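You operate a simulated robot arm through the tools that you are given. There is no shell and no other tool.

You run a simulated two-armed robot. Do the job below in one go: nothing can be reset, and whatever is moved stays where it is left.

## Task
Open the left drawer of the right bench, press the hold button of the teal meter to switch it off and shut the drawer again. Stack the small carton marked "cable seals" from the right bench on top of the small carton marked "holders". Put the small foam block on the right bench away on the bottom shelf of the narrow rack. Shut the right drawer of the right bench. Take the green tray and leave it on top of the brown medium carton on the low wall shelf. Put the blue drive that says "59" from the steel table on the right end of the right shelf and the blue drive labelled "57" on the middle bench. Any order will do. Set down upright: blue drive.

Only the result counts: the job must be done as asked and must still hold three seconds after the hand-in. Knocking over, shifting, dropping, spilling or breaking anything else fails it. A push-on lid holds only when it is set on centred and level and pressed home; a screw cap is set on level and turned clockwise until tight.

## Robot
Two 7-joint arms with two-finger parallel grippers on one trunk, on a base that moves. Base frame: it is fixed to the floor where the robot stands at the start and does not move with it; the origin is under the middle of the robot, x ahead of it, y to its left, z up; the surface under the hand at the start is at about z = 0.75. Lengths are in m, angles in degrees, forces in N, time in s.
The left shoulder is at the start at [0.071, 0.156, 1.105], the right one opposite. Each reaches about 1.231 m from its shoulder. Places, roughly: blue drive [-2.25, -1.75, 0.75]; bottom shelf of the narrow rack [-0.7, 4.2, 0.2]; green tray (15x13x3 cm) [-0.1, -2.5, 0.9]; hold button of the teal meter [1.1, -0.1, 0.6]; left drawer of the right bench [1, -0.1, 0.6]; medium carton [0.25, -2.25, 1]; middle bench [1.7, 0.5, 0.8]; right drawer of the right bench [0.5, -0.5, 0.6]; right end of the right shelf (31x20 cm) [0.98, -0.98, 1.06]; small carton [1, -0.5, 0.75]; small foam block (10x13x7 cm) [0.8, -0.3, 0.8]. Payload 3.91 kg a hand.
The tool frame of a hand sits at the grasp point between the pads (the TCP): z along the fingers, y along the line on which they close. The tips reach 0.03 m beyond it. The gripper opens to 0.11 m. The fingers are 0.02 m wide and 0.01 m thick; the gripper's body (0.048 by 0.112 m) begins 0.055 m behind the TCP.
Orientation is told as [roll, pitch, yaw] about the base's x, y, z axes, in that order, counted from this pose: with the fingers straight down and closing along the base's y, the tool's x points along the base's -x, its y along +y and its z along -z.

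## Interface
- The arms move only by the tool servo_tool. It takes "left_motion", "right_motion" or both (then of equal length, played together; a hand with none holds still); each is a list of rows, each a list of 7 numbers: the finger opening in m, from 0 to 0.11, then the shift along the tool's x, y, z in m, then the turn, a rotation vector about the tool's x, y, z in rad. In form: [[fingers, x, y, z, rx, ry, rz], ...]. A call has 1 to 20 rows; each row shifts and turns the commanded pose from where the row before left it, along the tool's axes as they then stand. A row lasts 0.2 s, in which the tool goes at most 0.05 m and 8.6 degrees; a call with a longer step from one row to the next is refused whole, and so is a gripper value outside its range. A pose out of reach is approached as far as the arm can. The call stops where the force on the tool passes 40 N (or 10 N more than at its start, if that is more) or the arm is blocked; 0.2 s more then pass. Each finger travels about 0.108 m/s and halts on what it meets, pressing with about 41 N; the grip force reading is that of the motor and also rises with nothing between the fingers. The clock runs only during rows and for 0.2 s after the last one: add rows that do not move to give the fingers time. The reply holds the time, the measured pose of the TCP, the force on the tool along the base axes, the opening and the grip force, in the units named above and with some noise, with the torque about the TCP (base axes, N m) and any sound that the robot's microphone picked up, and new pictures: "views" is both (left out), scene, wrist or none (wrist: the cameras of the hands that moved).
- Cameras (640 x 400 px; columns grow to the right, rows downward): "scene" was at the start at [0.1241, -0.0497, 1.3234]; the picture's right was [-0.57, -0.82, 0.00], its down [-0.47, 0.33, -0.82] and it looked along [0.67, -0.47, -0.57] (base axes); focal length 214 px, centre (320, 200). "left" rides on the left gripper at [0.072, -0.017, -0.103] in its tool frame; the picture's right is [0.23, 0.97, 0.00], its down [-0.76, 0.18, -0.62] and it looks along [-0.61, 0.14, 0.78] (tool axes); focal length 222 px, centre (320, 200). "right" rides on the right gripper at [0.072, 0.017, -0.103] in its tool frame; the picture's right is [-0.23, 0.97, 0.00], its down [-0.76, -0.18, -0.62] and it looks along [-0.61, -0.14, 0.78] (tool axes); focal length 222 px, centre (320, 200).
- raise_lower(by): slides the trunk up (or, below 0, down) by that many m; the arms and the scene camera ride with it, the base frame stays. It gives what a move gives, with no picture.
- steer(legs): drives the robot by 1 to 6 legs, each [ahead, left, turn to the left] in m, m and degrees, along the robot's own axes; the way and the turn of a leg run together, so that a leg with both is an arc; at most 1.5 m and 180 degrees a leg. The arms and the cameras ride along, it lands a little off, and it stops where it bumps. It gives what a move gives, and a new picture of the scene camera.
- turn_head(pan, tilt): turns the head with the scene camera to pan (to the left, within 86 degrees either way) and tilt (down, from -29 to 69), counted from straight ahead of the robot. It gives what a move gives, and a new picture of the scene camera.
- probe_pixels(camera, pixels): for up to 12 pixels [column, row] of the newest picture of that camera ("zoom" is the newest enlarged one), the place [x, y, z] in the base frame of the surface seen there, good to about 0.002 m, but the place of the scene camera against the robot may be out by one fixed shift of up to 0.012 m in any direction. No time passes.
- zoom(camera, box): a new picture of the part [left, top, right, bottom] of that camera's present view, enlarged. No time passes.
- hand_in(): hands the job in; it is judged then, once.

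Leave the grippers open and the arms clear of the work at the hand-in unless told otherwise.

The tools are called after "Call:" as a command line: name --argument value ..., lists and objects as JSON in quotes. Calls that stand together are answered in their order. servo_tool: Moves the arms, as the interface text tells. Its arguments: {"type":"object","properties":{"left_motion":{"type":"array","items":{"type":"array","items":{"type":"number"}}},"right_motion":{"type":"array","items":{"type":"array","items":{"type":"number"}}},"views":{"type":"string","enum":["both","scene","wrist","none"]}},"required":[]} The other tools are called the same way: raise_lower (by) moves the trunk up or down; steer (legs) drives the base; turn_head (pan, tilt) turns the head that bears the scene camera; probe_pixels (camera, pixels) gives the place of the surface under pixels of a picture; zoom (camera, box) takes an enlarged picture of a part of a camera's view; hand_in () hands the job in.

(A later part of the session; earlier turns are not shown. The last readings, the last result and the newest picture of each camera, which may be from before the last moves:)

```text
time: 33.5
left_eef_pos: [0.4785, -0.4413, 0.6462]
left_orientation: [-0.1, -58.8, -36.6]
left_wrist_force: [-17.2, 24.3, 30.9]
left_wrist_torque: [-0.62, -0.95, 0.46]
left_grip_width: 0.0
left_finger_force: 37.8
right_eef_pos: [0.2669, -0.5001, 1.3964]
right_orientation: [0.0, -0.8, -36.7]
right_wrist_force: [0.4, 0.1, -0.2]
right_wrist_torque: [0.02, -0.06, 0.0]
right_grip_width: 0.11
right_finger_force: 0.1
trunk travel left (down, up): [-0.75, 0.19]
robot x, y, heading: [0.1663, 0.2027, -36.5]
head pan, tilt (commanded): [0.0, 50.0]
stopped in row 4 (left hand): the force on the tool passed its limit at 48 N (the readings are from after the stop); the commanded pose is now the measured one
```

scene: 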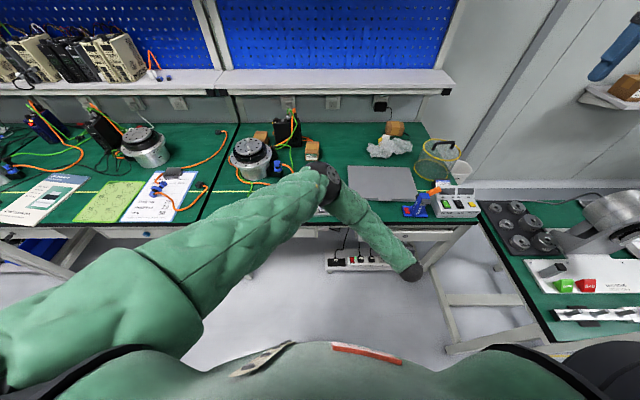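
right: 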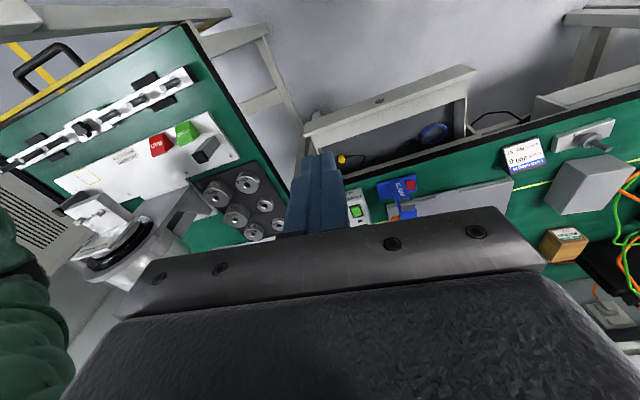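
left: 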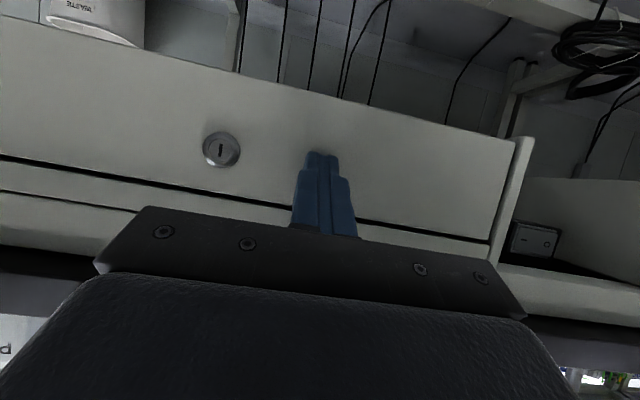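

Force rose to 48 N with the face flush to the frame: the drawer seems shut. I back off and look.

Call:
servo_tool --left_motion '[[0.0, 0.0102, 0, -0.0172, 0, 0, 0], [0.0, 0.0204, 0, -0.0344, 0, 0, 0], [0.0, 0.0204, 0, -0.0344, 0, 0, 0], [0.0, 0.0204, 0, -0.0344, 0, 0, 0]]' --views "both"

Call:
probe_pixels --camera "left" --pixels '[[200, 165], [420, 180], [100, 150], [470, 200]]'

```text
time: 34.5
left_eef_pos: [0.3691, -0.3553, 0.6495]
left_orientation: [0.0, -59.0, -36.7]
left_wrist_force: [1.1, 0.7, -0.4]
left_wrist_torque: [0.01, -0.02, 0.0]
left_grip_width: 0.0001
left_finger_force: 38.2
right_eef_pos: [0.2677, -0.5004, 1.3974]
right_orientation: [0.0, -0.8, -36.6]
right_wrist_force: [-0.4, 0.0, 0.6]
right_wrist_torque: [-0.03, 0.0, -0.04]
right_grip_width: 0.11
right_finger_force: 0.0
trunk travel left (down, up): [-0.75, 0.19]
robot x, y, heading: [0.1613, 0.2051, -36.7]
head pan, tilt (commanded): [0.0, 50.0]
```

scene: 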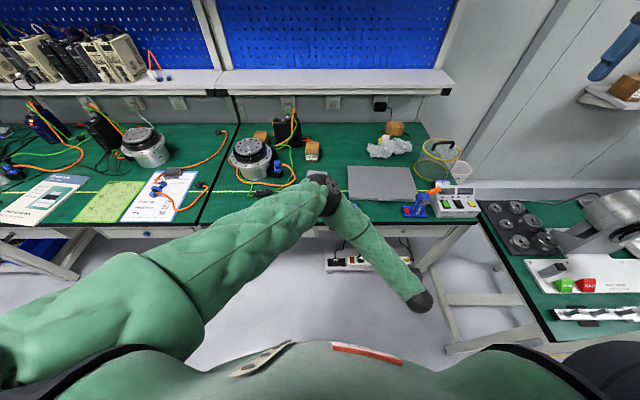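
left: 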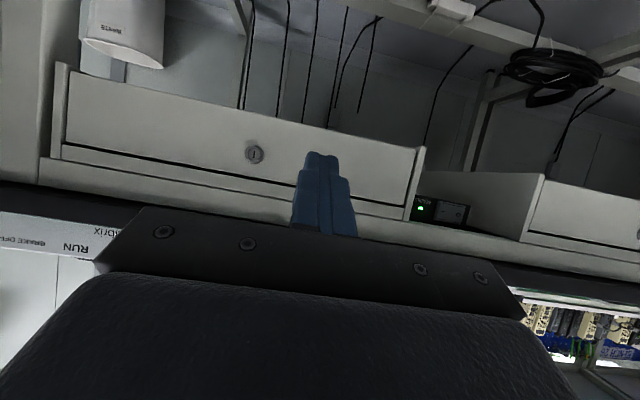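

```text
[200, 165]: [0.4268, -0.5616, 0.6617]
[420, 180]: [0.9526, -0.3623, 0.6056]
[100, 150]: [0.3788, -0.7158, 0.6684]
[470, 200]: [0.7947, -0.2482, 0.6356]
```

The right drawer's face is at n=-0.677, flush in its frame: shut. Next, the left drawer. I raise the left hand and drive left and a bit back.

Call:
servo_tool --left_motion '[[0.0, -0.0412, 0, -0.0258, 0, 0, 0], [0.0, -0.0412, 0, -0.0258, 0, 0, 0], [0.0, -0.0412, 0, -0.0258, 0, 0, 0], [0.0, -0.0412, 0, -0.0258, 0, 0, 0]]' --views "none"

Call:
steer --legs '[[-0.12, 0.3, 0]]'

Call:
zoom --camera "left" --box '[0, 0, 640, 400]'

```text
time: 35.5
left_eef_pos: [0.3619, -0.3527, 0.8445]
left_orientation: [-0.1, -58.9, -36.6]
left_wrist_force: [-0.3, -0.1, 0.4]
left_wrist_torque: [-0.01, 0.03, 0.01]
left_grip_width: 0.0
left_finger_force: 38.4
right_eef_pos: [0.2666, -0.5008, 1.3968]
right_orientation: [0.1, -0.8, -36.7]
right_wrist_force: [-0.5, 0.3, -0.3]
right_wrist_torque: [0.02, 0.0, 0.02]
right_grip_width: 0.1102
right_finger_force: 0.1
trunk travel left (down, up): [-0.75, 0.19]
robot x, y, heading: [0.1702, 0.2076, -36.7]
head pan, tilt (commanded): [0.0, 50.0]
```

```text
time: 37.6
left_eef_pos: [0.4416, -0.0383, 0.8437]
left_orientation: [-0.1, -58.8, -36.6]
left_wrist_force: [-0.7, 0.1, 0.3]
left_wrist_torque: [-0.01, 0.0, -0.03]
left_grip_width: 0.0001
left_finger_force: 38.0
right_eef_pos: [0.3473, -0.1841, 1.3973]
right_orientation: [0.0, -0.8, -36.6]
right_wrist_force: [-0.5, 0.7, 0.2]
right_wrist_torque: [-0.01, 0.02, -0.02]
right_grip_width: 0.11
right_finger_force: 0.0
trunk travel left (down, up): [-0.75, 0.19]
robot x, y, heading: [0.2516, 0.518, -36.9]
head pan, tilt (commanded): [0.0, 50.0]
```

scene: 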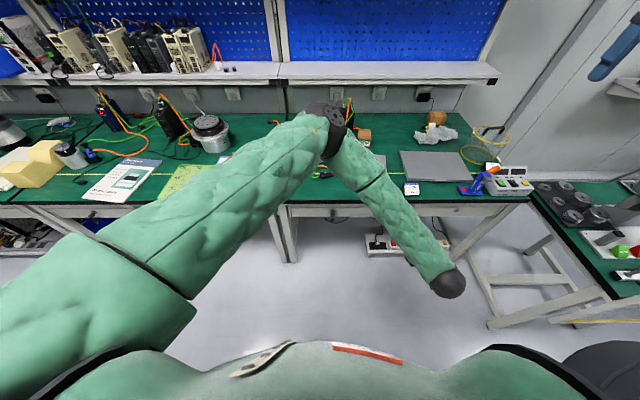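

```text
1.00 times, centred on (320, 200) of left (not enlarged: the box is as wide or as high as the picture)
```

zoom: 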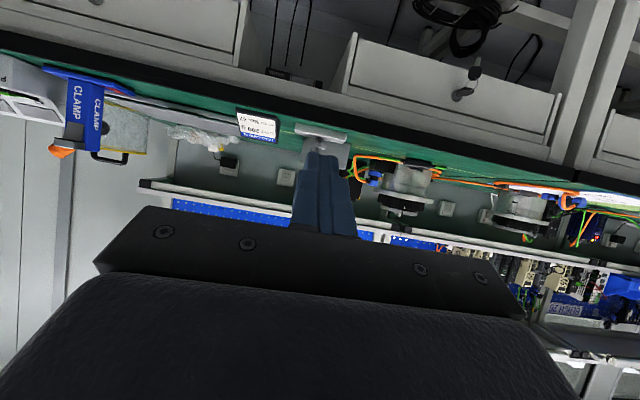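

The left drawer with its key is visible at left-camera (467,85). I zoom and probe.

Call:
zoom --camera "left" --box '[380, 20, 600, 170]'

Call:
probe_pixels --camera "left" --pixels '[[474, 70], [470, 85], [460, 97], [400, 80], [530, 115], [355, 45], [560, 100], [420, 58], [440, 110], [350, 90], [545, 145]]'

```text
2.67 times, centred on (490, 95) of left
```

zoom: 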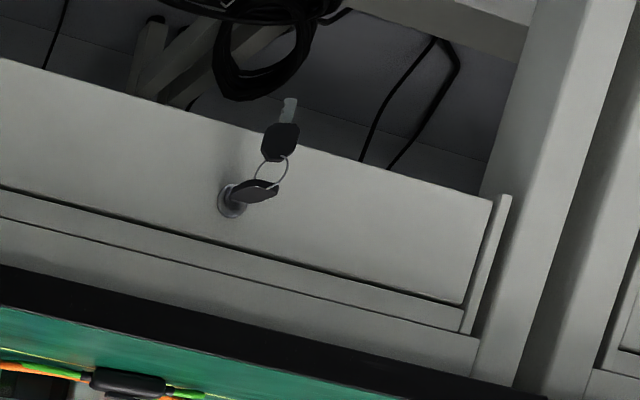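

```text
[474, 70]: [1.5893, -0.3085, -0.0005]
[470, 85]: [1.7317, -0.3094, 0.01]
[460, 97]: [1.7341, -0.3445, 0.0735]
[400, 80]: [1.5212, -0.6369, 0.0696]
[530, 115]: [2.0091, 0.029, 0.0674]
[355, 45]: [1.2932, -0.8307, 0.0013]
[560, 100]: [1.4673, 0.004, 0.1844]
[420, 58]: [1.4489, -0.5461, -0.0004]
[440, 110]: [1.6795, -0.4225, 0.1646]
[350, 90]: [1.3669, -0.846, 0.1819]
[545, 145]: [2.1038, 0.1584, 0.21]
```

Those probes belonged to an older picture. I probe the zoomed picture instead.

Call:
probe_pixels --camera "zoom" --pixels '[[230, 202], [245, 192], [255, 190], [270, 188], [278, 140], [290, 110], [100, 120], [400, 220], [60, 200], [450, 300], [330, 160], [200, 235]]'

```text
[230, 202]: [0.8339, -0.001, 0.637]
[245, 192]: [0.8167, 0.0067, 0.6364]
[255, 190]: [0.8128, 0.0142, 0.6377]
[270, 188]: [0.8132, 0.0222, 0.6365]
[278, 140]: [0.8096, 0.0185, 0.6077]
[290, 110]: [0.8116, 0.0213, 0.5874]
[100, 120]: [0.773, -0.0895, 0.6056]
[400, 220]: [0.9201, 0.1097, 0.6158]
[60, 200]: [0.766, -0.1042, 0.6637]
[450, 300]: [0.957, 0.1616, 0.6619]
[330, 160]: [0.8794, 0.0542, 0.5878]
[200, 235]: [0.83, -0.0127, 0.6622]
```

The lock is at (0.834,-0.001,0.637), the key head sticks out about 3 cm to n≈-0.642. I bring the open left hand in front of the key, pitched 75°.

Call:
servo_tool --left_motion '[[0.06, 0, 0.0442, 0, 0, 0, 0], [0.06, 0, 0.0442, 0, 0, 0, 0], [0.06, 0, 0.0442, 0, 0, 0, 0], [0.06, 0, 0.0442, 0, 0, 0, 0], [0.06, 0, 0.0442, 0, 0, 0, 0], [0.06, 0, 0.0442, 0, 0, 0, 0], [0.06, 0, 0, 0, 0, -0.14, 0], [0.06, 0, 0, 0, 0, -0.14, 0], [0.06, 0.0377, 0, 0.0103, 0, 0, 0], [0.06, 0.0377, 0, 0.0103, 0, 0, 0], [0.06, 0.0377, 0, 0.0103, 0, 0, 0], [0.06, 0.0377, 0, 0.0103, 0, 0, 0]]' --views "both"

```text
time: 40.2
left_eef_pos: [0.5559, 0.1154, 0.7576]
left_orientation: [0.8, -74.4, -36.7]
left_wrist_force: [-0.3, 1.0, -0.1]
left_wrist_torque: [-0.01, -0.01, 0.01]
left_grip_width: 0.0603
left_finger_force: 0.1
left hand out of reach, approached as far as the arm can: row 8, 9, 10, 11, 12
right_eef_pos: [0.3483, -0.1871, 1.3963]
right_orientation: [0.0, -0.6, -36.6]
right_wrist_force: [0.5, 0.2, -0.4]
right_wrist_torque: [0.0, -0.02, -0.02]
right_grip_width: 0.1101
right_finger_force: 0.0
trunk travel left (down, up): [-0.75, 0.19]
robot x, y, heading: [0.2458, 0.5195, -36.7]
head pan, tilt (commanded): [0.0, 50.0]
```

scene: 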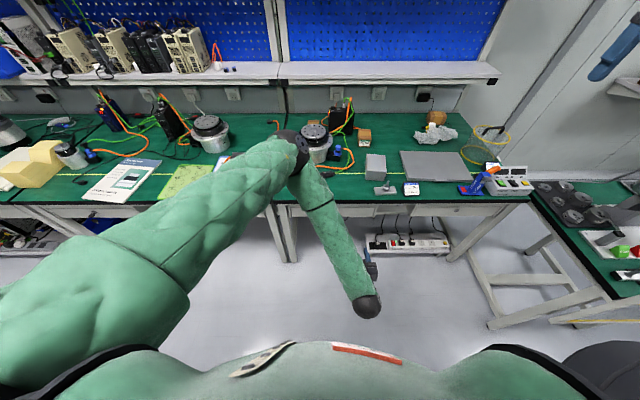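
left: 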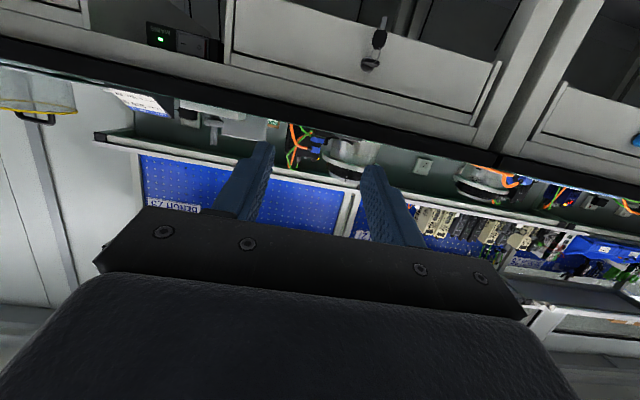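

The folded arm hits its limits. I'll back off 0.18 m and lower the trunk 0.2 m so the arm reaches the key more naturally.

Call:
steer --legs '[[-0.18, 0, 0.4]]'

Call:
raise_lower --by -0.2

Call:
turn_head --pan -5 --tilt 45

```text
time: 41.7
left_eef_pos: [0.4148, 0.2245, 0.7565]
left_orientation: [0.6, -74.4, -36.1]
left_wrist_force: [-0.5, -0.3, 1.2]
left_wrist_torque: [-0.01, -0.02, 0.02]
left_grip_width: 0.0597
left_finger_force: 0.0
right_eef_pos: [0.2086, -0.0782, 1.3976]
right_orientation: [0.0, -0.8, -36.1]
right_wrist_force: [-0.2, -0.3, 1.2]
right_wrist_torque: [-0.01, 0.0, -0.01]
right_grip_width: 0.1099
right_finger_force: 0.1
trunk travel left (down, up): [-0.75, 0.19]
robot x, y, heading: [0.1011, 0.6275, -36.0]
head pan, tilt (commanded): [0.0, 50.0]
```

scene: 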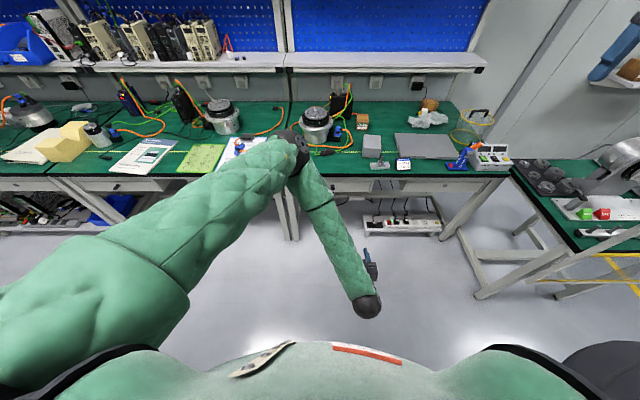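

```text
time: 43.9
left_eef_pos: [0.4149, 0.2239, 0.5566]
left_orientation: [0.7, -74.4, -36.1]
left_wrist_force: [0.1, -0.3, 0.3]
left_wrist_torque: [0.02, -0.02, 0.05]
left_grip_width: 0.0599
left_finger_force: 0.0
right_eef_pos: [0.2067, -0.0782, 1.1966]
right_orientation: [0.0, -0.8, -36.2]
right_wrist_force: [-0.8, 0.4, 0.0]
right_wrist_torque: [0.01, 0.02, 0.02]
right_grip_width: 0.11
right_finger_force: 0.0
trunk travel left (down, up): [-0.55, 0.39]
robot x, y, heading: [0.1034, 0.6291, -36.1]
head pan, tilt (commanded): [0.0, 50.0]
```

```text
time: 44.5
left_eef_pos: [0.4148, 0.2259, 0.558]
left_orientation: [0.7, -74.4, -36.1]
left_wrist_force: [-0.8, 0.2, 0.0]
left_wrist_torque: [0.0, 0.01, -0.01]
left_grip_width: 0.0602
left_finger_force: 0.1
right_eef_pos: [0.2075, -0.0778, 1.1965]
right_orientation: [0.0, -0.8, -36.2]
right_wrist_force: [-0.9, -0.6, -0.3]
right_wrist_torque: [0.03, 0.0, -0.03]
right_grip_width: 0.1101
right_finger_force: 0.1
trunk travel left (down, up): [-0.55, 0.39]
robot x, y, heading: [0.1002, 0.6313, -35.9]
head pan, tilt (commanded): [-5.0, 45.0]
```

scene: 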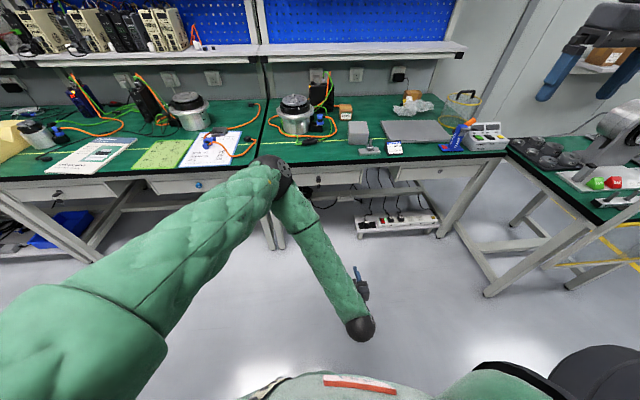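

Hand now low in front of the drawer. I move it forward ~0.3 m and up ~0.1 m toward the key.

Call:
servo_tool --left_motion '[[0.06, -0.0218, 0, 0.033, 0, 0, 0], [0.06, -0.0218, 0, 0.033, 0, 0, 0], [0.06, -0.0218, 0, 0.033, 0, 0, 0], [0.06, -0.0218, 0, 0.033, 0, 0, 0], [0.06, -0.0218, 0, 0.033, 0, 0, 0], [0.06, -0.0218, 0, 0.033, 0, 0, 0], [0.06, -0.0218, 0, 0.033, 0, 0, 0], [0.06, -0.0218, 0, 0.033, 0, 0, 0]]' --views "both"

```text
time: 46.3
left_eef_pos: [0.6619, 0.0506, 0.653]
left_orientation: [0.5, -74.3, -35.9]
left_wrist_force: [-0.1, 0.2, 0.3]
left_wrist_torque: [0.01, 0.04, 0.02]
left_grip_width: 0.0601
left_finger_force: 0.1
right_eef_pos: [0.2078, -0.0781, 1.198]
right_orientation: [0.0, -0.6, -36.1]
right_wrist_force: [0.5, 0.4, 1.1]
right_wrist_torque: [-0.03, 0.03, -0.01]
right_grip_width: 0.1097
right_finger_force: 0.0
trunk travel left (down, up): [-0.55, 0.39]
robot x, y, heading: [0.102, 0.6247, -36.3]
head pan, tilt (commanded): [-5.0, 45.0]
```

scene: 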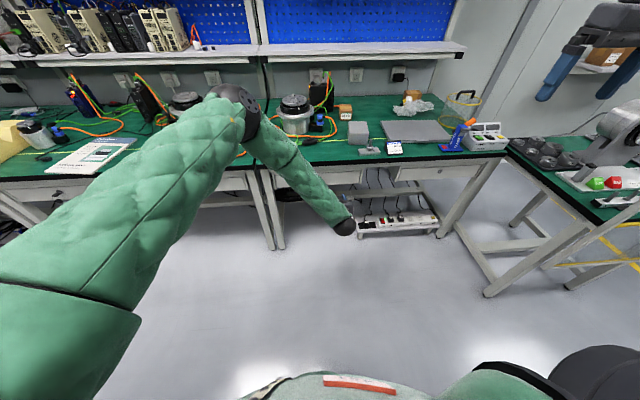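
left: 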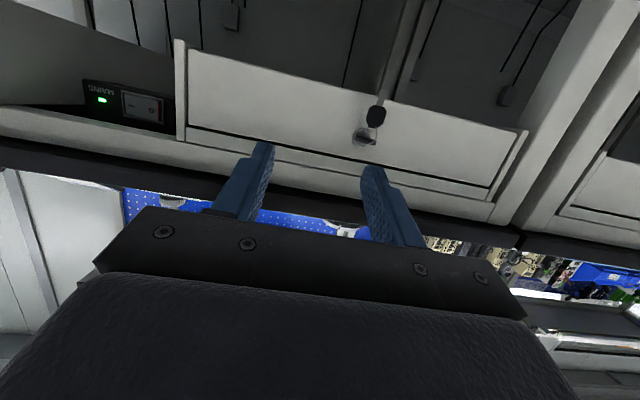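

Hand at n=-0.50, t=0.433, z=0.653. Key visible at (367,130). I zoom and probe it.

Call:
zoom --camera "left" --box '[310, 80, 430, 160]'

Call:
probe_pixels --camera "left" --pixels '[[359, 136], [365, 136], [372, 139], [368, 132], [376, 117], [376, 110], [385, 95], [340, 120], [420, 135], [366, 140]]'

```text
5.00 times, centred on (370, 120) of left
```

zoom: 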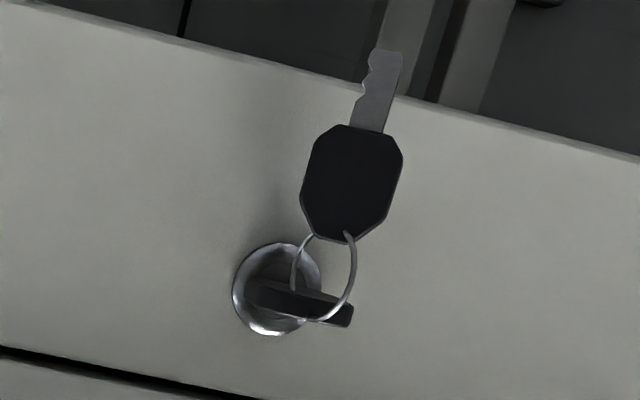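

```text
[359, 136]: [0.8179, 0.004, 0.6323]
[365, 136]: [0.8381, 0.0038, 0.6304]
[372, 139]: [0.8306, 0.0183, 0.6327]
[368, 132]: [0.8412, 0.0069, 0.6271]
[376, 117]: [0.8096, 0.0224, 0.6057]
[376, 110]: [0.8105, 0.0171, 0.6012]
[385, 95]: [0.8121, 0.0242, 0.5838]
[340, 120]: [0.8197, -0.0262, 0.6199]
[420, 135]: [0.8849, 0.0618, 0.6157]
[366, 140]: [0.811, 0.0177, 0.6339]
```

The key in the lock sticks out towards me with its head about level, t≈0.495, z≈0.635. I align sideways (+6 cm), lower 1.6 cm and approach 9 cm.

Call:
servo_tool --left_motion '[[0.06, 0, 0.0315, 0, 0, 0, 0], [0.06, 0, 0.0315, 0, 0, 0, 0], [0.06, 0.0155, 0, 0.0041, 0, 0, 0], [0.06, -0.0078, 0, 0.029, 0, 0, 0], [0.06, -0.0078, 0, 0.029, 0, 0, 0], [0.06, -0.0078, 0, 0.029, 0, 0, 0]]' --views "wrist"

Call:
zoom --camera "left" --box '[210, 60, 430, 220]'

```text
time: 47.7
left_eef_pos: [0.7585, 0.0352, 0.6513]
left_orientation: [1.2, -74.1, -36.1]
left_wrist_force: [0.2, -0.3, 0.7]
left_wrist_torque: [0.0, -0.03, -0.01]
left_grip_width: 0.0599
left_finger_force: 0.1
left hand out of reach, approached as far as the arm can: row 2, 3, 4
right_eef_pos: [0.2086, -0.0794, 1.1967]
right_orientation: [0.0, -0.8, -36.1]
right_wrist_force: [-0.4, -0.1, 0.5]
right_wrist_torque: [0.01, -0.01, 0.02]
right_grip_width: 0.11
right_finger_force: 0.0
trunk travel left (down, up): [-0.55, 0.39]
robot x, y, heading: [0.102, 0.6286, -36.4]
head pan, tilt (commanded): [-5.0, 45.0]
```

left: 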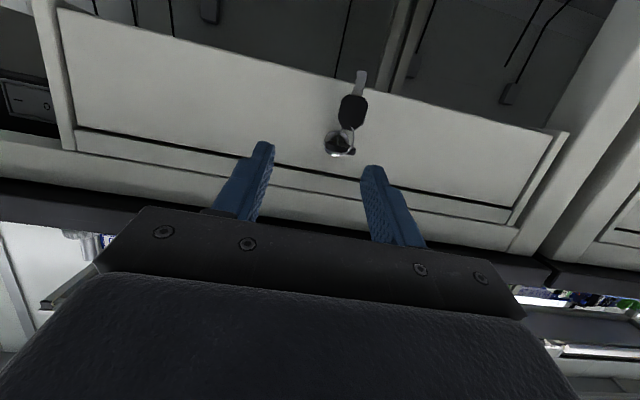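

```text
2.50 times, centred on (320, 140) of left
```

zoom: 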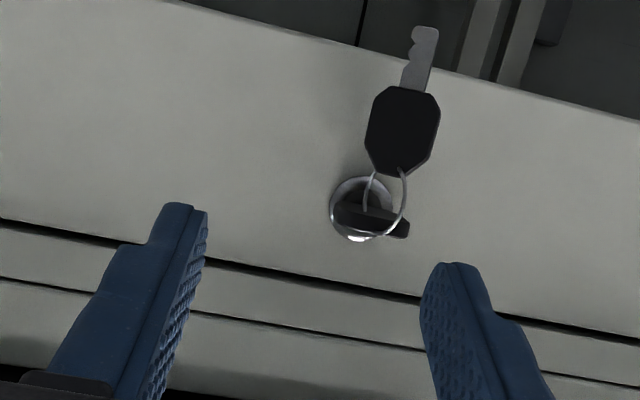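

Hand at n=-0.59, t=0.477, z=0.651. I need 1.8 cm more left and 1.6 cm lower.

Call:
servo_tool --left_motion '[[0.06, -0.005, 0.018, 0.019, 0, 0, 0], [0.06, 0.0155, 0, 0.0041, 0, 0, 0], [0.06, 0, 0, 0, 0, 0, 0]]' --views "wrist"

Call:
zoom --camera "left" --box '[210, 60, 430, 220]'

```text
time: 48.5
left_eef_pos: [0.7739, 0.0245, 0.6467]
left_orientation: [1.1, -73.9, -36.0]
left_wrist_force: [0.2, -0.8, -0.6]
left_wrist_torque: [0.0, -0.01, 0.02]
left_grip_width: 0.06
left_finger_force: 0.0
left hand out of reach, approached as far as the arm can: row 1, 2
right_eef_pos: [0.2084, -0.0776, 1.1966]
right_orientation: [0.1, -0.8, -36.2]
right_wrist_force: [-0.8, -0.5, 0.4]
right_wrist_torque: [-0.01, 0.01, 0.0]
right_grip_width: 0.11
right_finger_force: 0.0
trunk travel left (down, up): [-0.55, 0.39]
robot x, y, heading: [0.1001, 0.6261, -36.1]
head pan, tilt (commanded): [-5.0, 45.0]
```

left: 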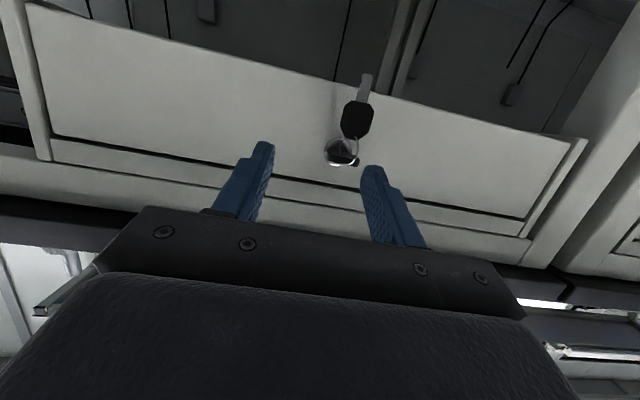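

```text
2.50 times, centred on (320, 140) of left
```

zoom: 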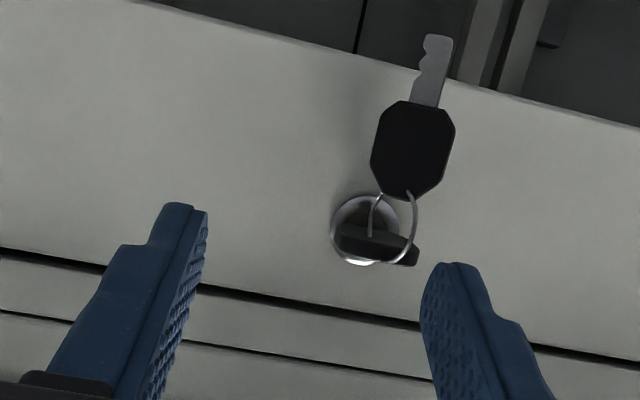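

The arm won't go further left from here, so I shift the base 2.2 cm left and the trunk 1.2 cm down instead.

Call:
steer --legs '[[0, 0.022, 0]]'

Call:
raise_lower --by -0.012

Call:
zoom --camera "left" --box '[210, 60, 430, 220]'

```text
time: 49.3
left_eef_pos: [0.7885, 0.0418, 0.6465]
left_orientation: [0.9, -73.9, -35.8]
left_wrist_force: [-0.2, 0.6, -0.3]
left_wrist_torque: [0.01, 0.03, -0.05]
left_grip_width: 0.0601
left_finger_force: 0.1
right_eef_pos: [0.2225, -0.0586, 1.1974]
right_orientation: [0.0, -0.9, -36.2]
right_wrist_force: [0.4, 0.0, 0.5]
right_wrist_torque: [-0.05, 0.03, -0.03]
right_grip_width: 0.1102
right_finger_force: 0.1
trunk travel left (down, up): [-0.55, 0.39]
robot x, y, heading: [0.1145, 0.6447, -36.2]
head pan, tilt (commanded): [-5.0, 45.0]
```

scene: 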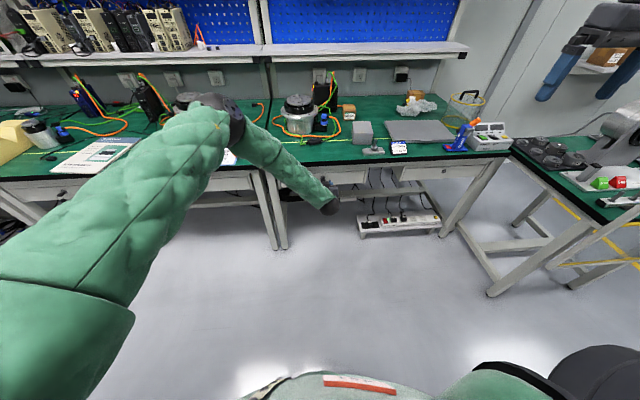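

```text
time: 49.9
left_eef_pos: [0.7861, 0.0414, 0.6358]
left_orientation: [1.2, -74.0, -35.9]
left_wrist_force: [-0.3, 0.0, 0.1]
left_wrist_torque: [0.0, 0.05, 0.0]
left_grip_width: 0.0599
left_finger_force: 0.1
right_eef_pos: [0.2199, -0.0606, 1.1849]
right_orientation: [0.0, -0.8, -36.2]
right_wrist_force: [1.3, 0.0, 0.2]
right_wrist_torque: [-0.06, -0.01, 0.0]
right_grip_width: 0.1102
right_finger_force: 0.0
trunk travel left (down, up): [-0.538, 0.402]
robot x, y, heading: [0.1163, 0.6452, -36.2]
head pan, tilt (commanded): [-5.0, 45.0]
```

```text
2.50 times, centred on (320, 140) of left
```

zoom: 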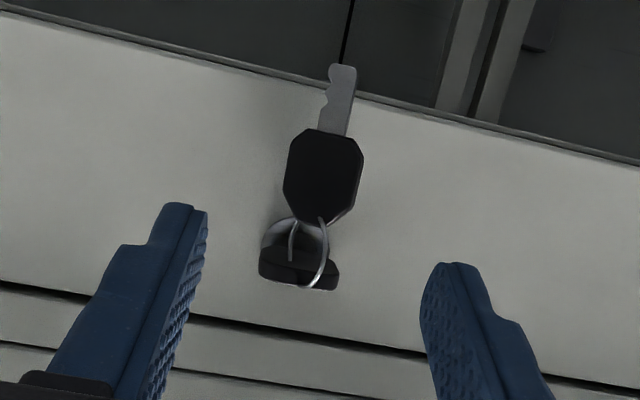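

The key head (level plate, ~2.7 cm wide) is now centred between the fingers. I move 3.2 cm forward and close.

Call:
servo_tool --left_motion '[[0.06, -0.0044, 0, 0.0154, 0, 0, 0], [0.06, -0.0044, 0, 0.0154, 0, 0, 0], [0.02, 0, 0, 0, 0, 0, 0], [0.0, 0, 0, 0, 0, 0, 0], [0.0, 0, 0, 0, 0, 0, 0], [0.0, 0, 0, 0, 0, 0, 0]]' --views "wrist"

Call:
zoom --camera "left" --box '[210, 60, 430, 220]'

```text
time: 51.3
left_eef_pos: [0.8103, 0.0214, 0.6346]
left_orientation: [1.3, -74.0, -36.3]
left_wrist_force: [-13.5, -23.1, 1.2]
left_wrist_torque: [0.09, 0.17, -1.73]
left_grip_width: 0.0242
left_finger_force: 45.2
right_eef_pos: [0.2184, -0.0621, 1.1836]
right_orientation: [0.1, -0.9, -36.3]
right_wrist_force: [0.0, -0.4, 0.3]
right_wrist_torque: [0.0, -0.01, -0.02]
right_grip_width: 0.11
right_finger_force: 0.1
trunk travel left (down, up): [-0.538, 0.402]
robot x, y, heading: [0.1128, 0.6413, -36.2]
head pan, tilt (commanded): [-5.0, 45.0]
```

left: 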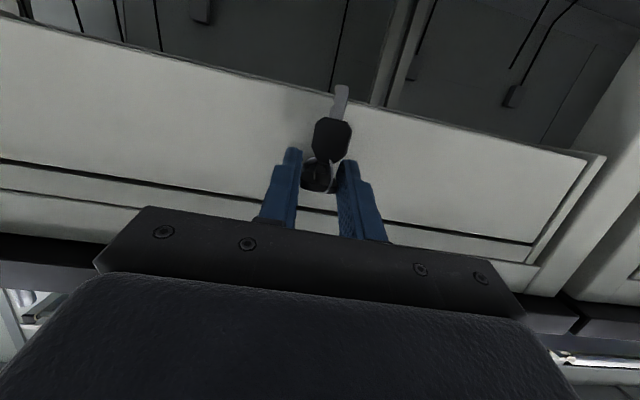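

```text
2.50 times, centred on (320, 140) of left
```

zoom: 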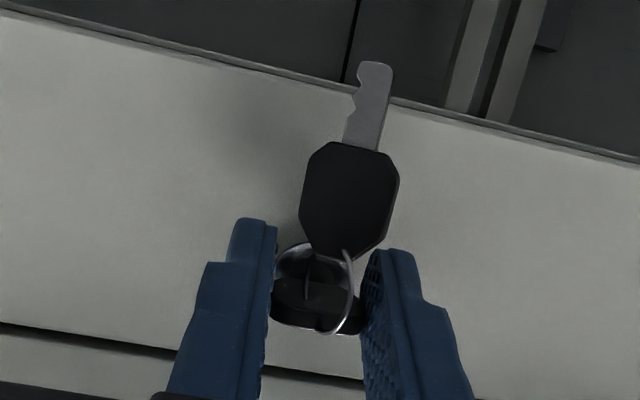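

Key head gripped (0.024 m wide). Now I pull the drawer by driving the base backwards 0.12 m and check.

Call:
steer --legs '[[-0.12, 0, 0]]'

Call:
zoom --camera "left" --box '[160, 30, 480, 230]'

```text
time: 52.6
left_eef_pos: [0.7137, 0.0917, 0.6338]
left_orientation: [1.7, -73.9, -36.6]
left_wrist_force: [-22.0, -27.2, -2.6]
left_wrist_torque: [-0.49, -0.63, -1.7]
left_grip_width: 0.0244
left_finger_force: 44.9
right_eef_pos: [0.1224, 0.0079, 1.1838]
right_orientation: [0.2, -0.8, -36.4]
right_wrist_force: [0.4, 1.0, -0.4]
right_wrist_torque: [0.0, 0.0, -0.01]
right_grip_width: 0.11
right_finger_force: 0.0
trunk travel left (down, up): [-0.538, 0.402]
robot x, y, heading: [0.0139, 0.7131, -36.3]
head pan, tilt (commanded): [-5.0, 45.0]
```

scene: 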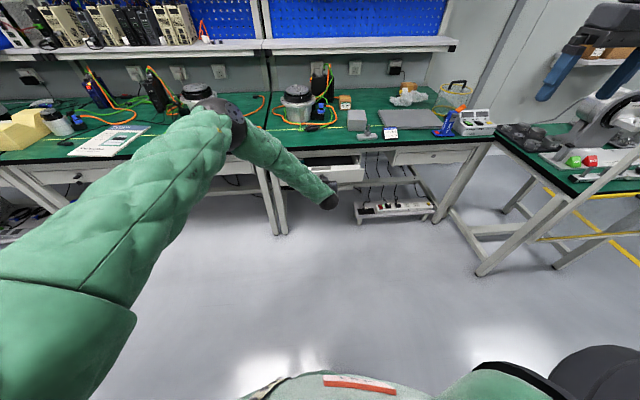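

```text
2.00 times, centred on (320, 130) of left
```

zoom: 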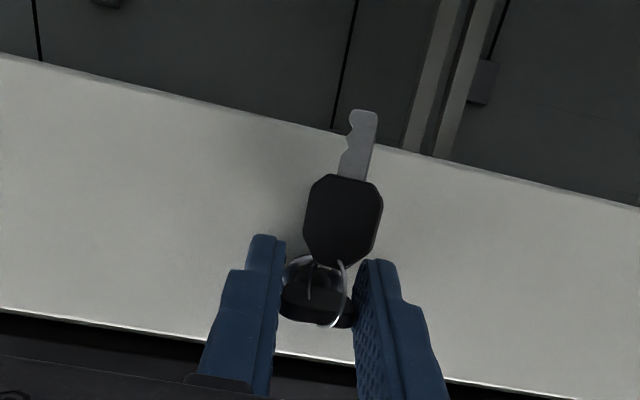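

The drawer follows (now ~0.12 m open). I continue pulling 0.2 m.

Call:
steer --legs '[[-0.2, 0, 0]]'

Call:
turn_head --pan -3 --tilt 35

Call:
zoom --camera "left" --box '[160, 30, 480, 230]'

```text
time: 54.2
left_eef_pos: [0.5518, 0.2099, 0.6329]
left_orientation: [1.3, -73.9, -36.3]
left_wrist_force: [6.0, 12.2, 2.9]
left_wrist_torque: [-0.25, -0.24, -0.72]
left_grip_width: 0.0241
left_finger_force: 45.0
right_eef_pos: [-0.0417, 0.1285, 1.1847]
right_orientation: [0.0, -0.8, -36.5]
right_wrist_force: [-0.6, 1.0, -0.5]
right_wrist_torque: [-0.01, -0.05, 0.04]
right_grip_width: 0.11
right_finger_force: 0.0
trunk travel left (down, up): [-0.538, 0.402]
robot x, y, heading: [-0.143, 0.8314, -36.4]
head pan, tilt (commanded): [-5.0, 45.0]
```

scene: 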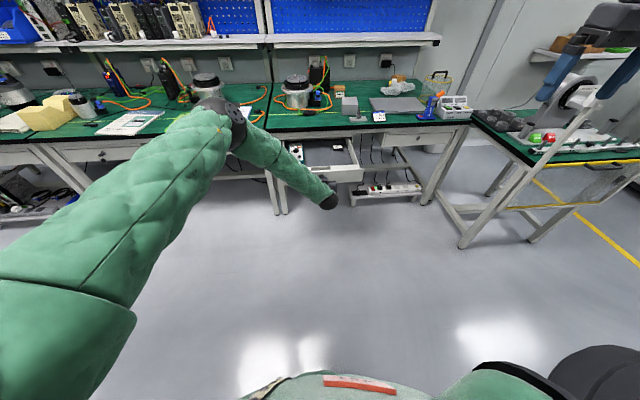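

```text
time: 54.9
left_eef_pos: [0.5531, 0.2101, 0.6333]
left_orientation: [1.4, -73.8, -36.5]
left_wrist_force: [2.5, 2.5, 7.2]
left_wrist_torque: [-0.13, -0.11, -1.14]
left_grip_width: 0.0243
left_finger_force: 45.0
right_eef_pos: [-0.0396, 0.1277, 1.1843]
right_orientation: [0.1, -0.8, -36.4]
right_wrist_force: [0.3, 0.0, 1.1]
right_wrist_torque: [-0.04, 0.0, -0.02]
right_grip_width: 0.1099
right_finger_force: 0.1
trunk travel left (down, up): [-0.538, 0.402]
robot x, y, heading: [-0.1429, 0.8331, -36.3]
head pan, tilt (commanded): [-3.0, 35.0]
```

scene: 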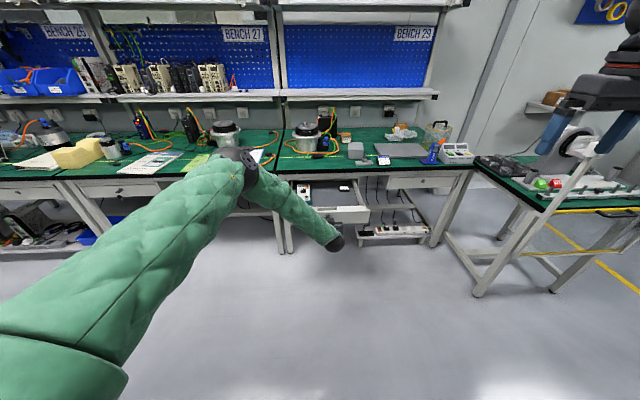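

```text
2.00 times, centred on (320, 130) of left
```

zoom: 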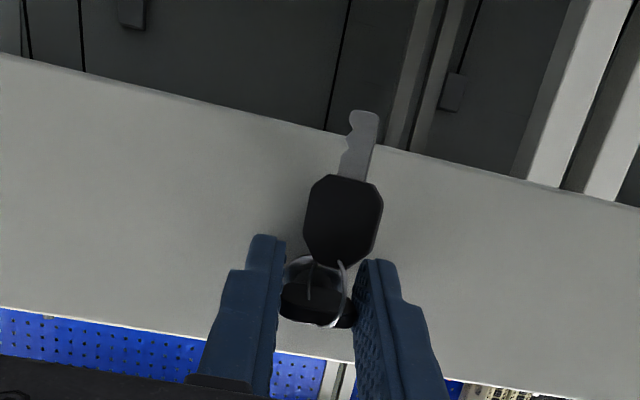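

Drawer open about 0.32 m. I zoom into the scene to see the drawer's contents.

Call:
zoom --camera "scene" --box '[270, 150, 390, 225]'

Call:
probe_pixels --camera "scene" --pixels '[[305, 190], [303, 185], [344, 187], [320, 205], [360, 210], [330, 192], [302, 196]]'

```text
5.33 times, centred on (330, 188) of scene
```

zoom: 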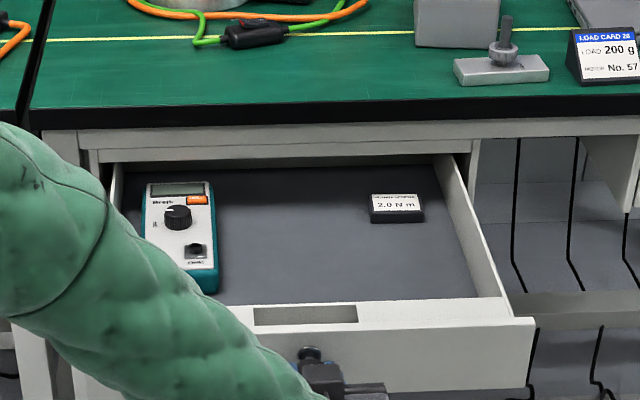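

```text
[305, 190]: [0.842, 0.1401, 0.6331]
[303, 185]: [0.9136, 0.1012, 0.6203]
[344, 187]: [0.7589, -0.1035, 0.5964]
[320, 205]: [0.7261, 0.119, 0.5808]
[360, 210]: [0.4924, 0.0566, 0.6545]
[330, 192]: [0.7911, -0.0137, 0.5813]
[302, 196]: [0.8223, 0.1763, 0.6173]
```

The teal meter lies in the drawer with an orange button and a black button. I zoom in on its labels.

Call:
zoom --camera "scene" --box '[292, 180, 316, 208]'

```text
14.29 times, centred on (304, 194) of scene
```

zoom: 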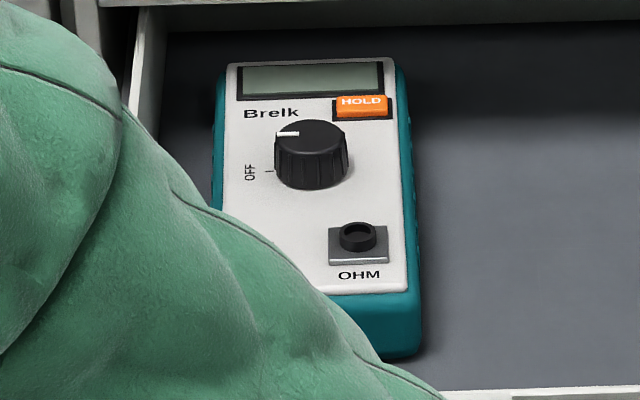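

The orange button is marked HOLD. I probe it and the meter's outline.

Call:
probe_pixels --camera "zoom" --pixels '[[360, 103], [340, 103], [382, 103], [360, 96], [240, 68], [380, 64], [310, 130], [300, 220], [360, 235], [390, 280], [500, 250], [362, 112]]'

```text
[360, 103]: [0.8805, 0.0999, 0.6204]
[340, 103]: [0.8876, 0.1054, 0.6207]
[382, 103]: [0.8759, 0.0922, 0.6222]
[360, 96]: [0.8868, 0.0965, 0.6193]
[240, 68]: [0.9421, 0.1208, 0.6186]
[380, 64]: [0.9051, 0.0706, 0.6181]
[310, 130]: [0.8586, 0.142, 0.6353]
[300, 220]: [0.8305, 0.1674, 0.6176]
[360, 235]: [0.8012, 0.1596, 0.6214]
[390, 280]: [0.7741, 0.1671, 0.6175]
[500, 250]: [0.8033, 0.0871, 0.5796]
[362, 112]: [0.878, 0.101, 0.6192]
```

The HOLD button is at n≈-0.654, just under the bench edge line. I pull the drawer ~5 cm more with the arm, watching the force.

Call:
servo_tool --left_motion '[[0.0, 0.0034, 0, -0.012, 0, 0, 0], [0.0, 0.0034, 0, -0.012, 0, 0, 0], [0.0, 0.0034, 0, -0.012, 0, 0, 0], [0.0, 0.0034, 0, -0.012, 0, 0, 0]]' --views "scene"

Call:
zoom --camera "scene" --box '[270, 150, 390, 225]'

```text
time: 55.9
left_eef_pos: [0.512, 0.2403, 0.6339]
left_orientation: [1.5, -73.7, -36.4]
left_wrist_force: [1.5, 4.0, -2.7]
left_wrist_torque: [-0.33, -0.3, -1.22]
left_grip_width: 0.0243
left_finger_force: 44.6
right_eef_pos: [-0.0383, 0.1277, 1.1851]
right_orientation: [-0.1, -0.8, -36.4]
right_wrist_force: [-0.6, -0.1, -0.8]
right_wrist_torque: [0.0, 0.02, -0.02]
right_grip_width: 0.1101
right_finger_force: 0.1
trunk travel left (down, up): [-0.538, 0.402]
robot x, y, heading: [-0.1442, 0.8361, -36.1]
head pan, tilt (commanded): [-3.0, 35.0]
```

scene: 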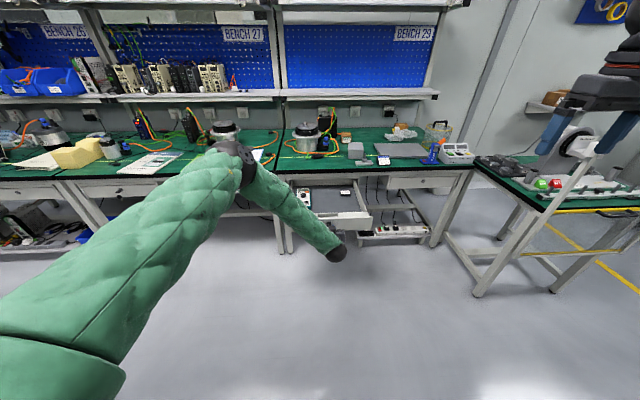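

```text
5.33 times, centred on (330, 188) of scene
```

zoom: 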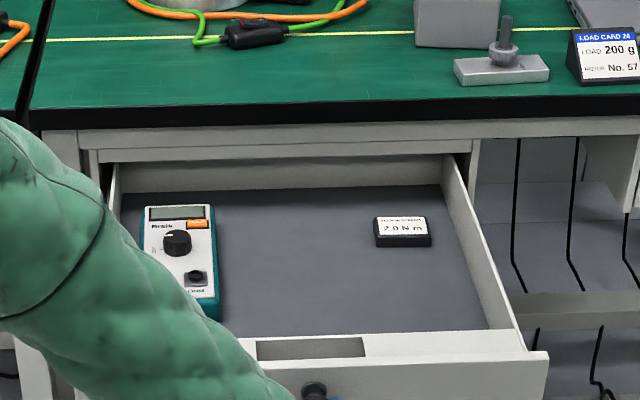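

Drawer now 0.37 m open, HOLD button about 5 cm clear of the bench edge. I release the key and back away, then raise the hand.

Call:
servo_tool --left_motion '[[0.06, 0, 0, 0, 0, 0, 0], [0.06, 0, 0, 0, 0, 0, 0], [0.06, 0, 0, 0, 0, 0, 0], [0.06, 0.0083, 0, -0.0288, 0, 0, 0], [0.06, 0.0083, 0, -0.0288, 0, 0, 0], [0.06, 0.0083, 0, -0.0288, 0, 0, 0], [0.0, -0.0384, 0, -0.011, 0, 0, 0], [0.0, -0.0384, 0, -0.011, 0, 0, 0], [0.0, -0.0384, 0, -0.011, 0, 0, 0], [0.0, -0.0384, 0, -0.011, 0, 0, 0], [0.0, -0.0384, 0, -0.011, 0, 0, 0], [0.0, -0.0384, 0, -0.011, 0, 0, 0]]' --views "both"

```text
time: 58.5
left_eef_pos: [0.4369, 0.2886, 0.871]
left_orientation: [1.4, -73.8, -36.5]
left_wrist_force: [0.1, 0.8, -0.1]
left_wrist_torque: [-0.01, -0.01, 0.0]
left_grip_width: 0.0001
left_finger_force: 37.9
right_eef_pos: [-0.0403, 0.1284, 1.1853]
right_orientation: [0.0, -0.8, -36.4]
right_wrist_force: [-0.5, 0.6, 1.0]
right_wrist_torque: [-0.05, 0.01, 0.0]
right_grip_width: 0.1098
right_finger_force: 0.1
trunk travel left (down, up): [-0.538, 0.402]
robot x, y, heading: [-0.1433, 0.833, -36.4]
head pan, tilt (commanded): [-3.0, 35.0]
```

scene: 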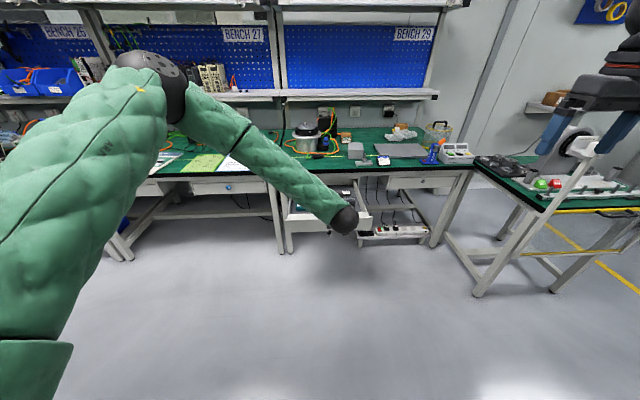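
left: 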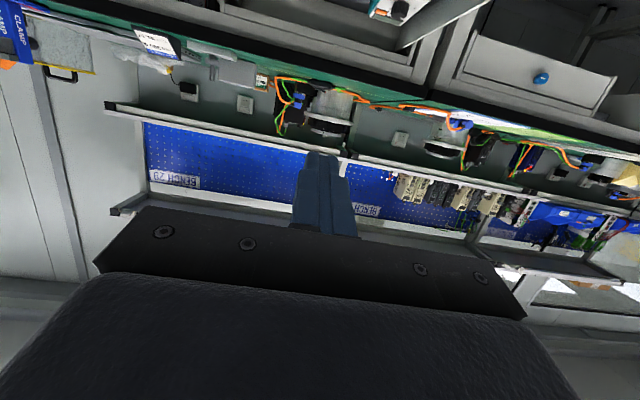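

Hand raised. I pitch the fingers back down to about -32° and drive 0.3 m forward so the meter is within reach.

Call:
servo_tool --left_motion '[[0.0, 0, 0, 0, 0, 0.148, 0], [0.0, 0, 0, 0, 0, 0.148, 0], [0.0, 0, 0, 0, 0, 0.148, 0], [0.0, 0, 0, 0, 0, 0.148, 0], [0.0, 0, 0, 0, 0, 0.148, 0]]' --views "none"

Call:
steer --legs '[[0.28, 0, 0]]'

Call:
zoom --camera "left" --box '[0, 0, 640, 400]'

```text
time: 59.7
left_eef_pos: [0.4381, 0.2885, 0.8719]
left_orientation: [0.4, -31.2, -35.2]
left_wrist_force: [0.0, -0.5, 0.0]
left_wrist_torque: [-0.02, 0.0, -0.04]
left_grip_width: 0.0
left_finger_force: 37.2
right_eef_pos: [-0.0386, 0.1267, 1.1853]
right_orientation: [-0.1, -0.7, -36.4]
right_wrist_force: [0.1, 0.2, -0.4]
right_wrist_torque: [-0.01, 0.02, 0.01]
right_grip_width: 0.1099
right_finger_force: 0.0
trunk travel left (down, up): [-0.538, 0.402]
robot x, y, heading: [-0.1435, 0.8343, -36.3]
head pan, tilt (commanded): [-3.0, 35.0]
```

```text
time: 61.7
left_eef_pos: [0.6587, 0.1095, 0.872]
left_orientation: [0.4, -31.4, -36.1]
left_wrist_force: [-0.5, -0.3, 0.3]
left_wrist_torque: [0.0, -0.01, 0.0]
left_grip_width: 0.0
left_finger_force: 37.8
right_eef_pos: [0.178, -0.0469, 1.1834]
right_orientation: [0.0, -0.7, -37.4]
right_wrist_force: [-0.2, 0.4, -0.5]
right_wrist_torque: [0.02, 0.04, 0.01]
right_grip_width: 0.1102
right_finger_force: 0.0
trunk travel left (down, up): [-0.538, 0.402]
robot x, y, heading: [0.086, 0.6613, -37.6]
head pan, tilt (commanded): [-3.0, 35.0]
```

scene: 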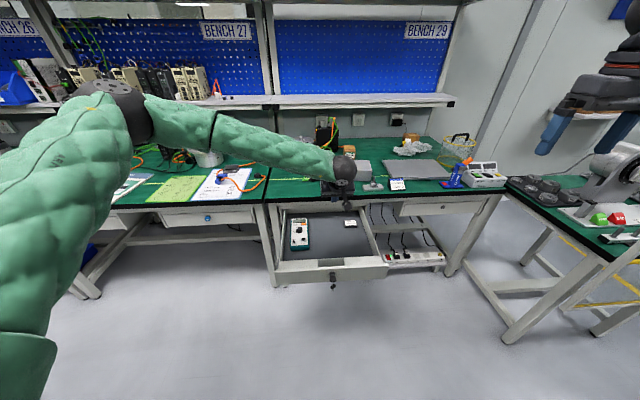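

```text
1.00 times, centred on (320, 200) of left (not enlarged: the box is as wide or as high as the picture)
```

zoom: 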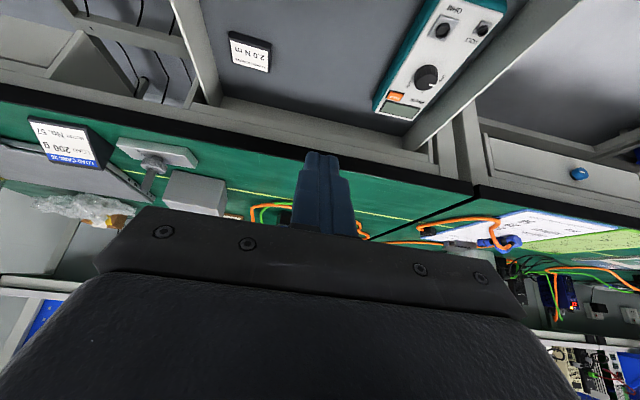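

The meter's orange HOLD button is at (396,97) in this picture. I probe it.

Call:
probe_pixels --camera "zoom" --pixels '[[396, 97], [392, 96], [400, 99], [395, 100], [410, 90], [427, 77], [378, 95], [345, 128], [395, 150], [300, 85], [385, 165], [405, 112]]'

Call:
zoom --camera "left" --box '[350, 0, 520, 130]'

```text
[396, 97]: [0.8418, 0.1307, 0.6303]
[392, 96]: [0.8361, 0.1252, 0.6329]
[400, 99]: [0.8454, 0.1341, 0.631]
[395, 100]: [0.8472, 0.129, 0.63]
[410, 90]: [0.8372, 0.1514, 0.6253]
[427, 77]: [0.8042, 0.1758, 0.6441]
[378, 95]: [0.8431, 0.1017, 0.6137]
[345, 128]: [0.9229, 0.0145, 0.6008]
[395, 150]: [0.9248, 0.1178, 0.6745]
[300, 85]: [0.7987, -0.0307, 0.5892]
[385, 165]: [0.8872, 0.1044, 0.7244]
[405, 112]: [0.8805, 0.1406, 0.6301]
```

```text
3.08 times, centred on (435, 65) of left
```

zoom: 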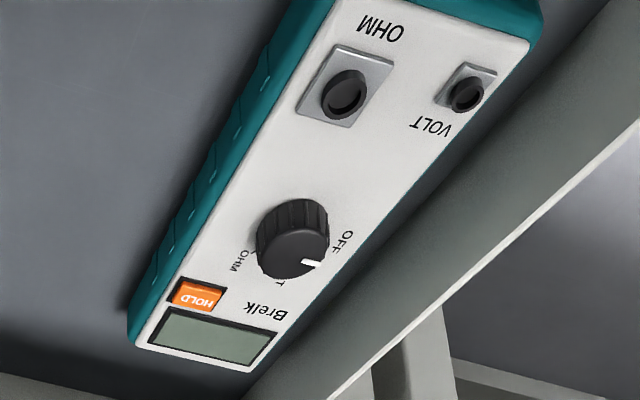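

HOLD button centre ≈ (0.8415,0.1297,0.631), i.e. n=-0.6015, t=0.603. I tilt to -15°, move over it and descend to 4 cm above contact.

Call:
servo_tool --left_motion '[[0.0, 0, 0, 0, 0, 0.145, 0], [0.0, 0, 0, 0, 0, 0.145, 0], [0.0, -0.0319, 0.0311, 0.00855, 0, 0, 0], [0.0, -0.0319, 0.0311, 0.00855, 0, 0, 0], [0.0, -0.0319, 0.0311, 0.00855, 0, 0, 0], [0.0, -0.0319, 0.0311, 0.00855, 0, 0, 0], [0.0, 0.0111, 0, 0.0415, 0, 0, 0], [0.0, 0.0111, 0, 0.0415, 0, 0, 0], [0.0, 0.0111, 0, 0.0415, 0, 0, 0]]' --views "both"

```text
time: 63.7
left_eef_pos: [0.8387, 0.1317, 0.7442]
left_orientation: [0.5, -14.8, -36.1]
left_wrist_force: [-0.6, -0.4, 0.3]
left_wrist_torque: [0.01, 0.04, 0.01]
left_grip_width: 0.0
left_finger_force: 37.7
right_eef_pos: [0.1777, -0.0467, 1.185]
right_orientation: [0.0, -0.7, -37.3]
right_wrist_force: [-0.2, 0.5, -0.2]
right_wrist_torque: [0.06, -0.01, 0.0]
right_grip_width: 0.1101
right_finger_force: 0.0
trunk travel left (down, up): [-0.538, 0.402]
robot x, y, heading: [0.0836, 0.6574, -37.2]
head pan, tilt (commanded): [-3.0, 35.0]
```

scene: 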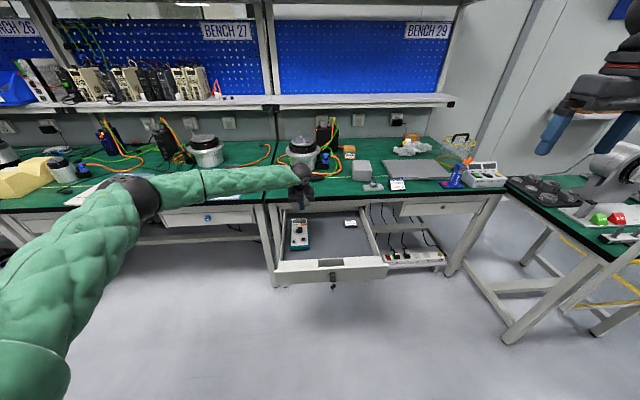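
left: 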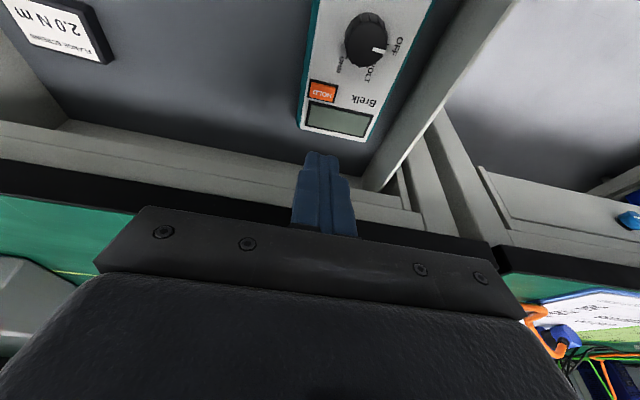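

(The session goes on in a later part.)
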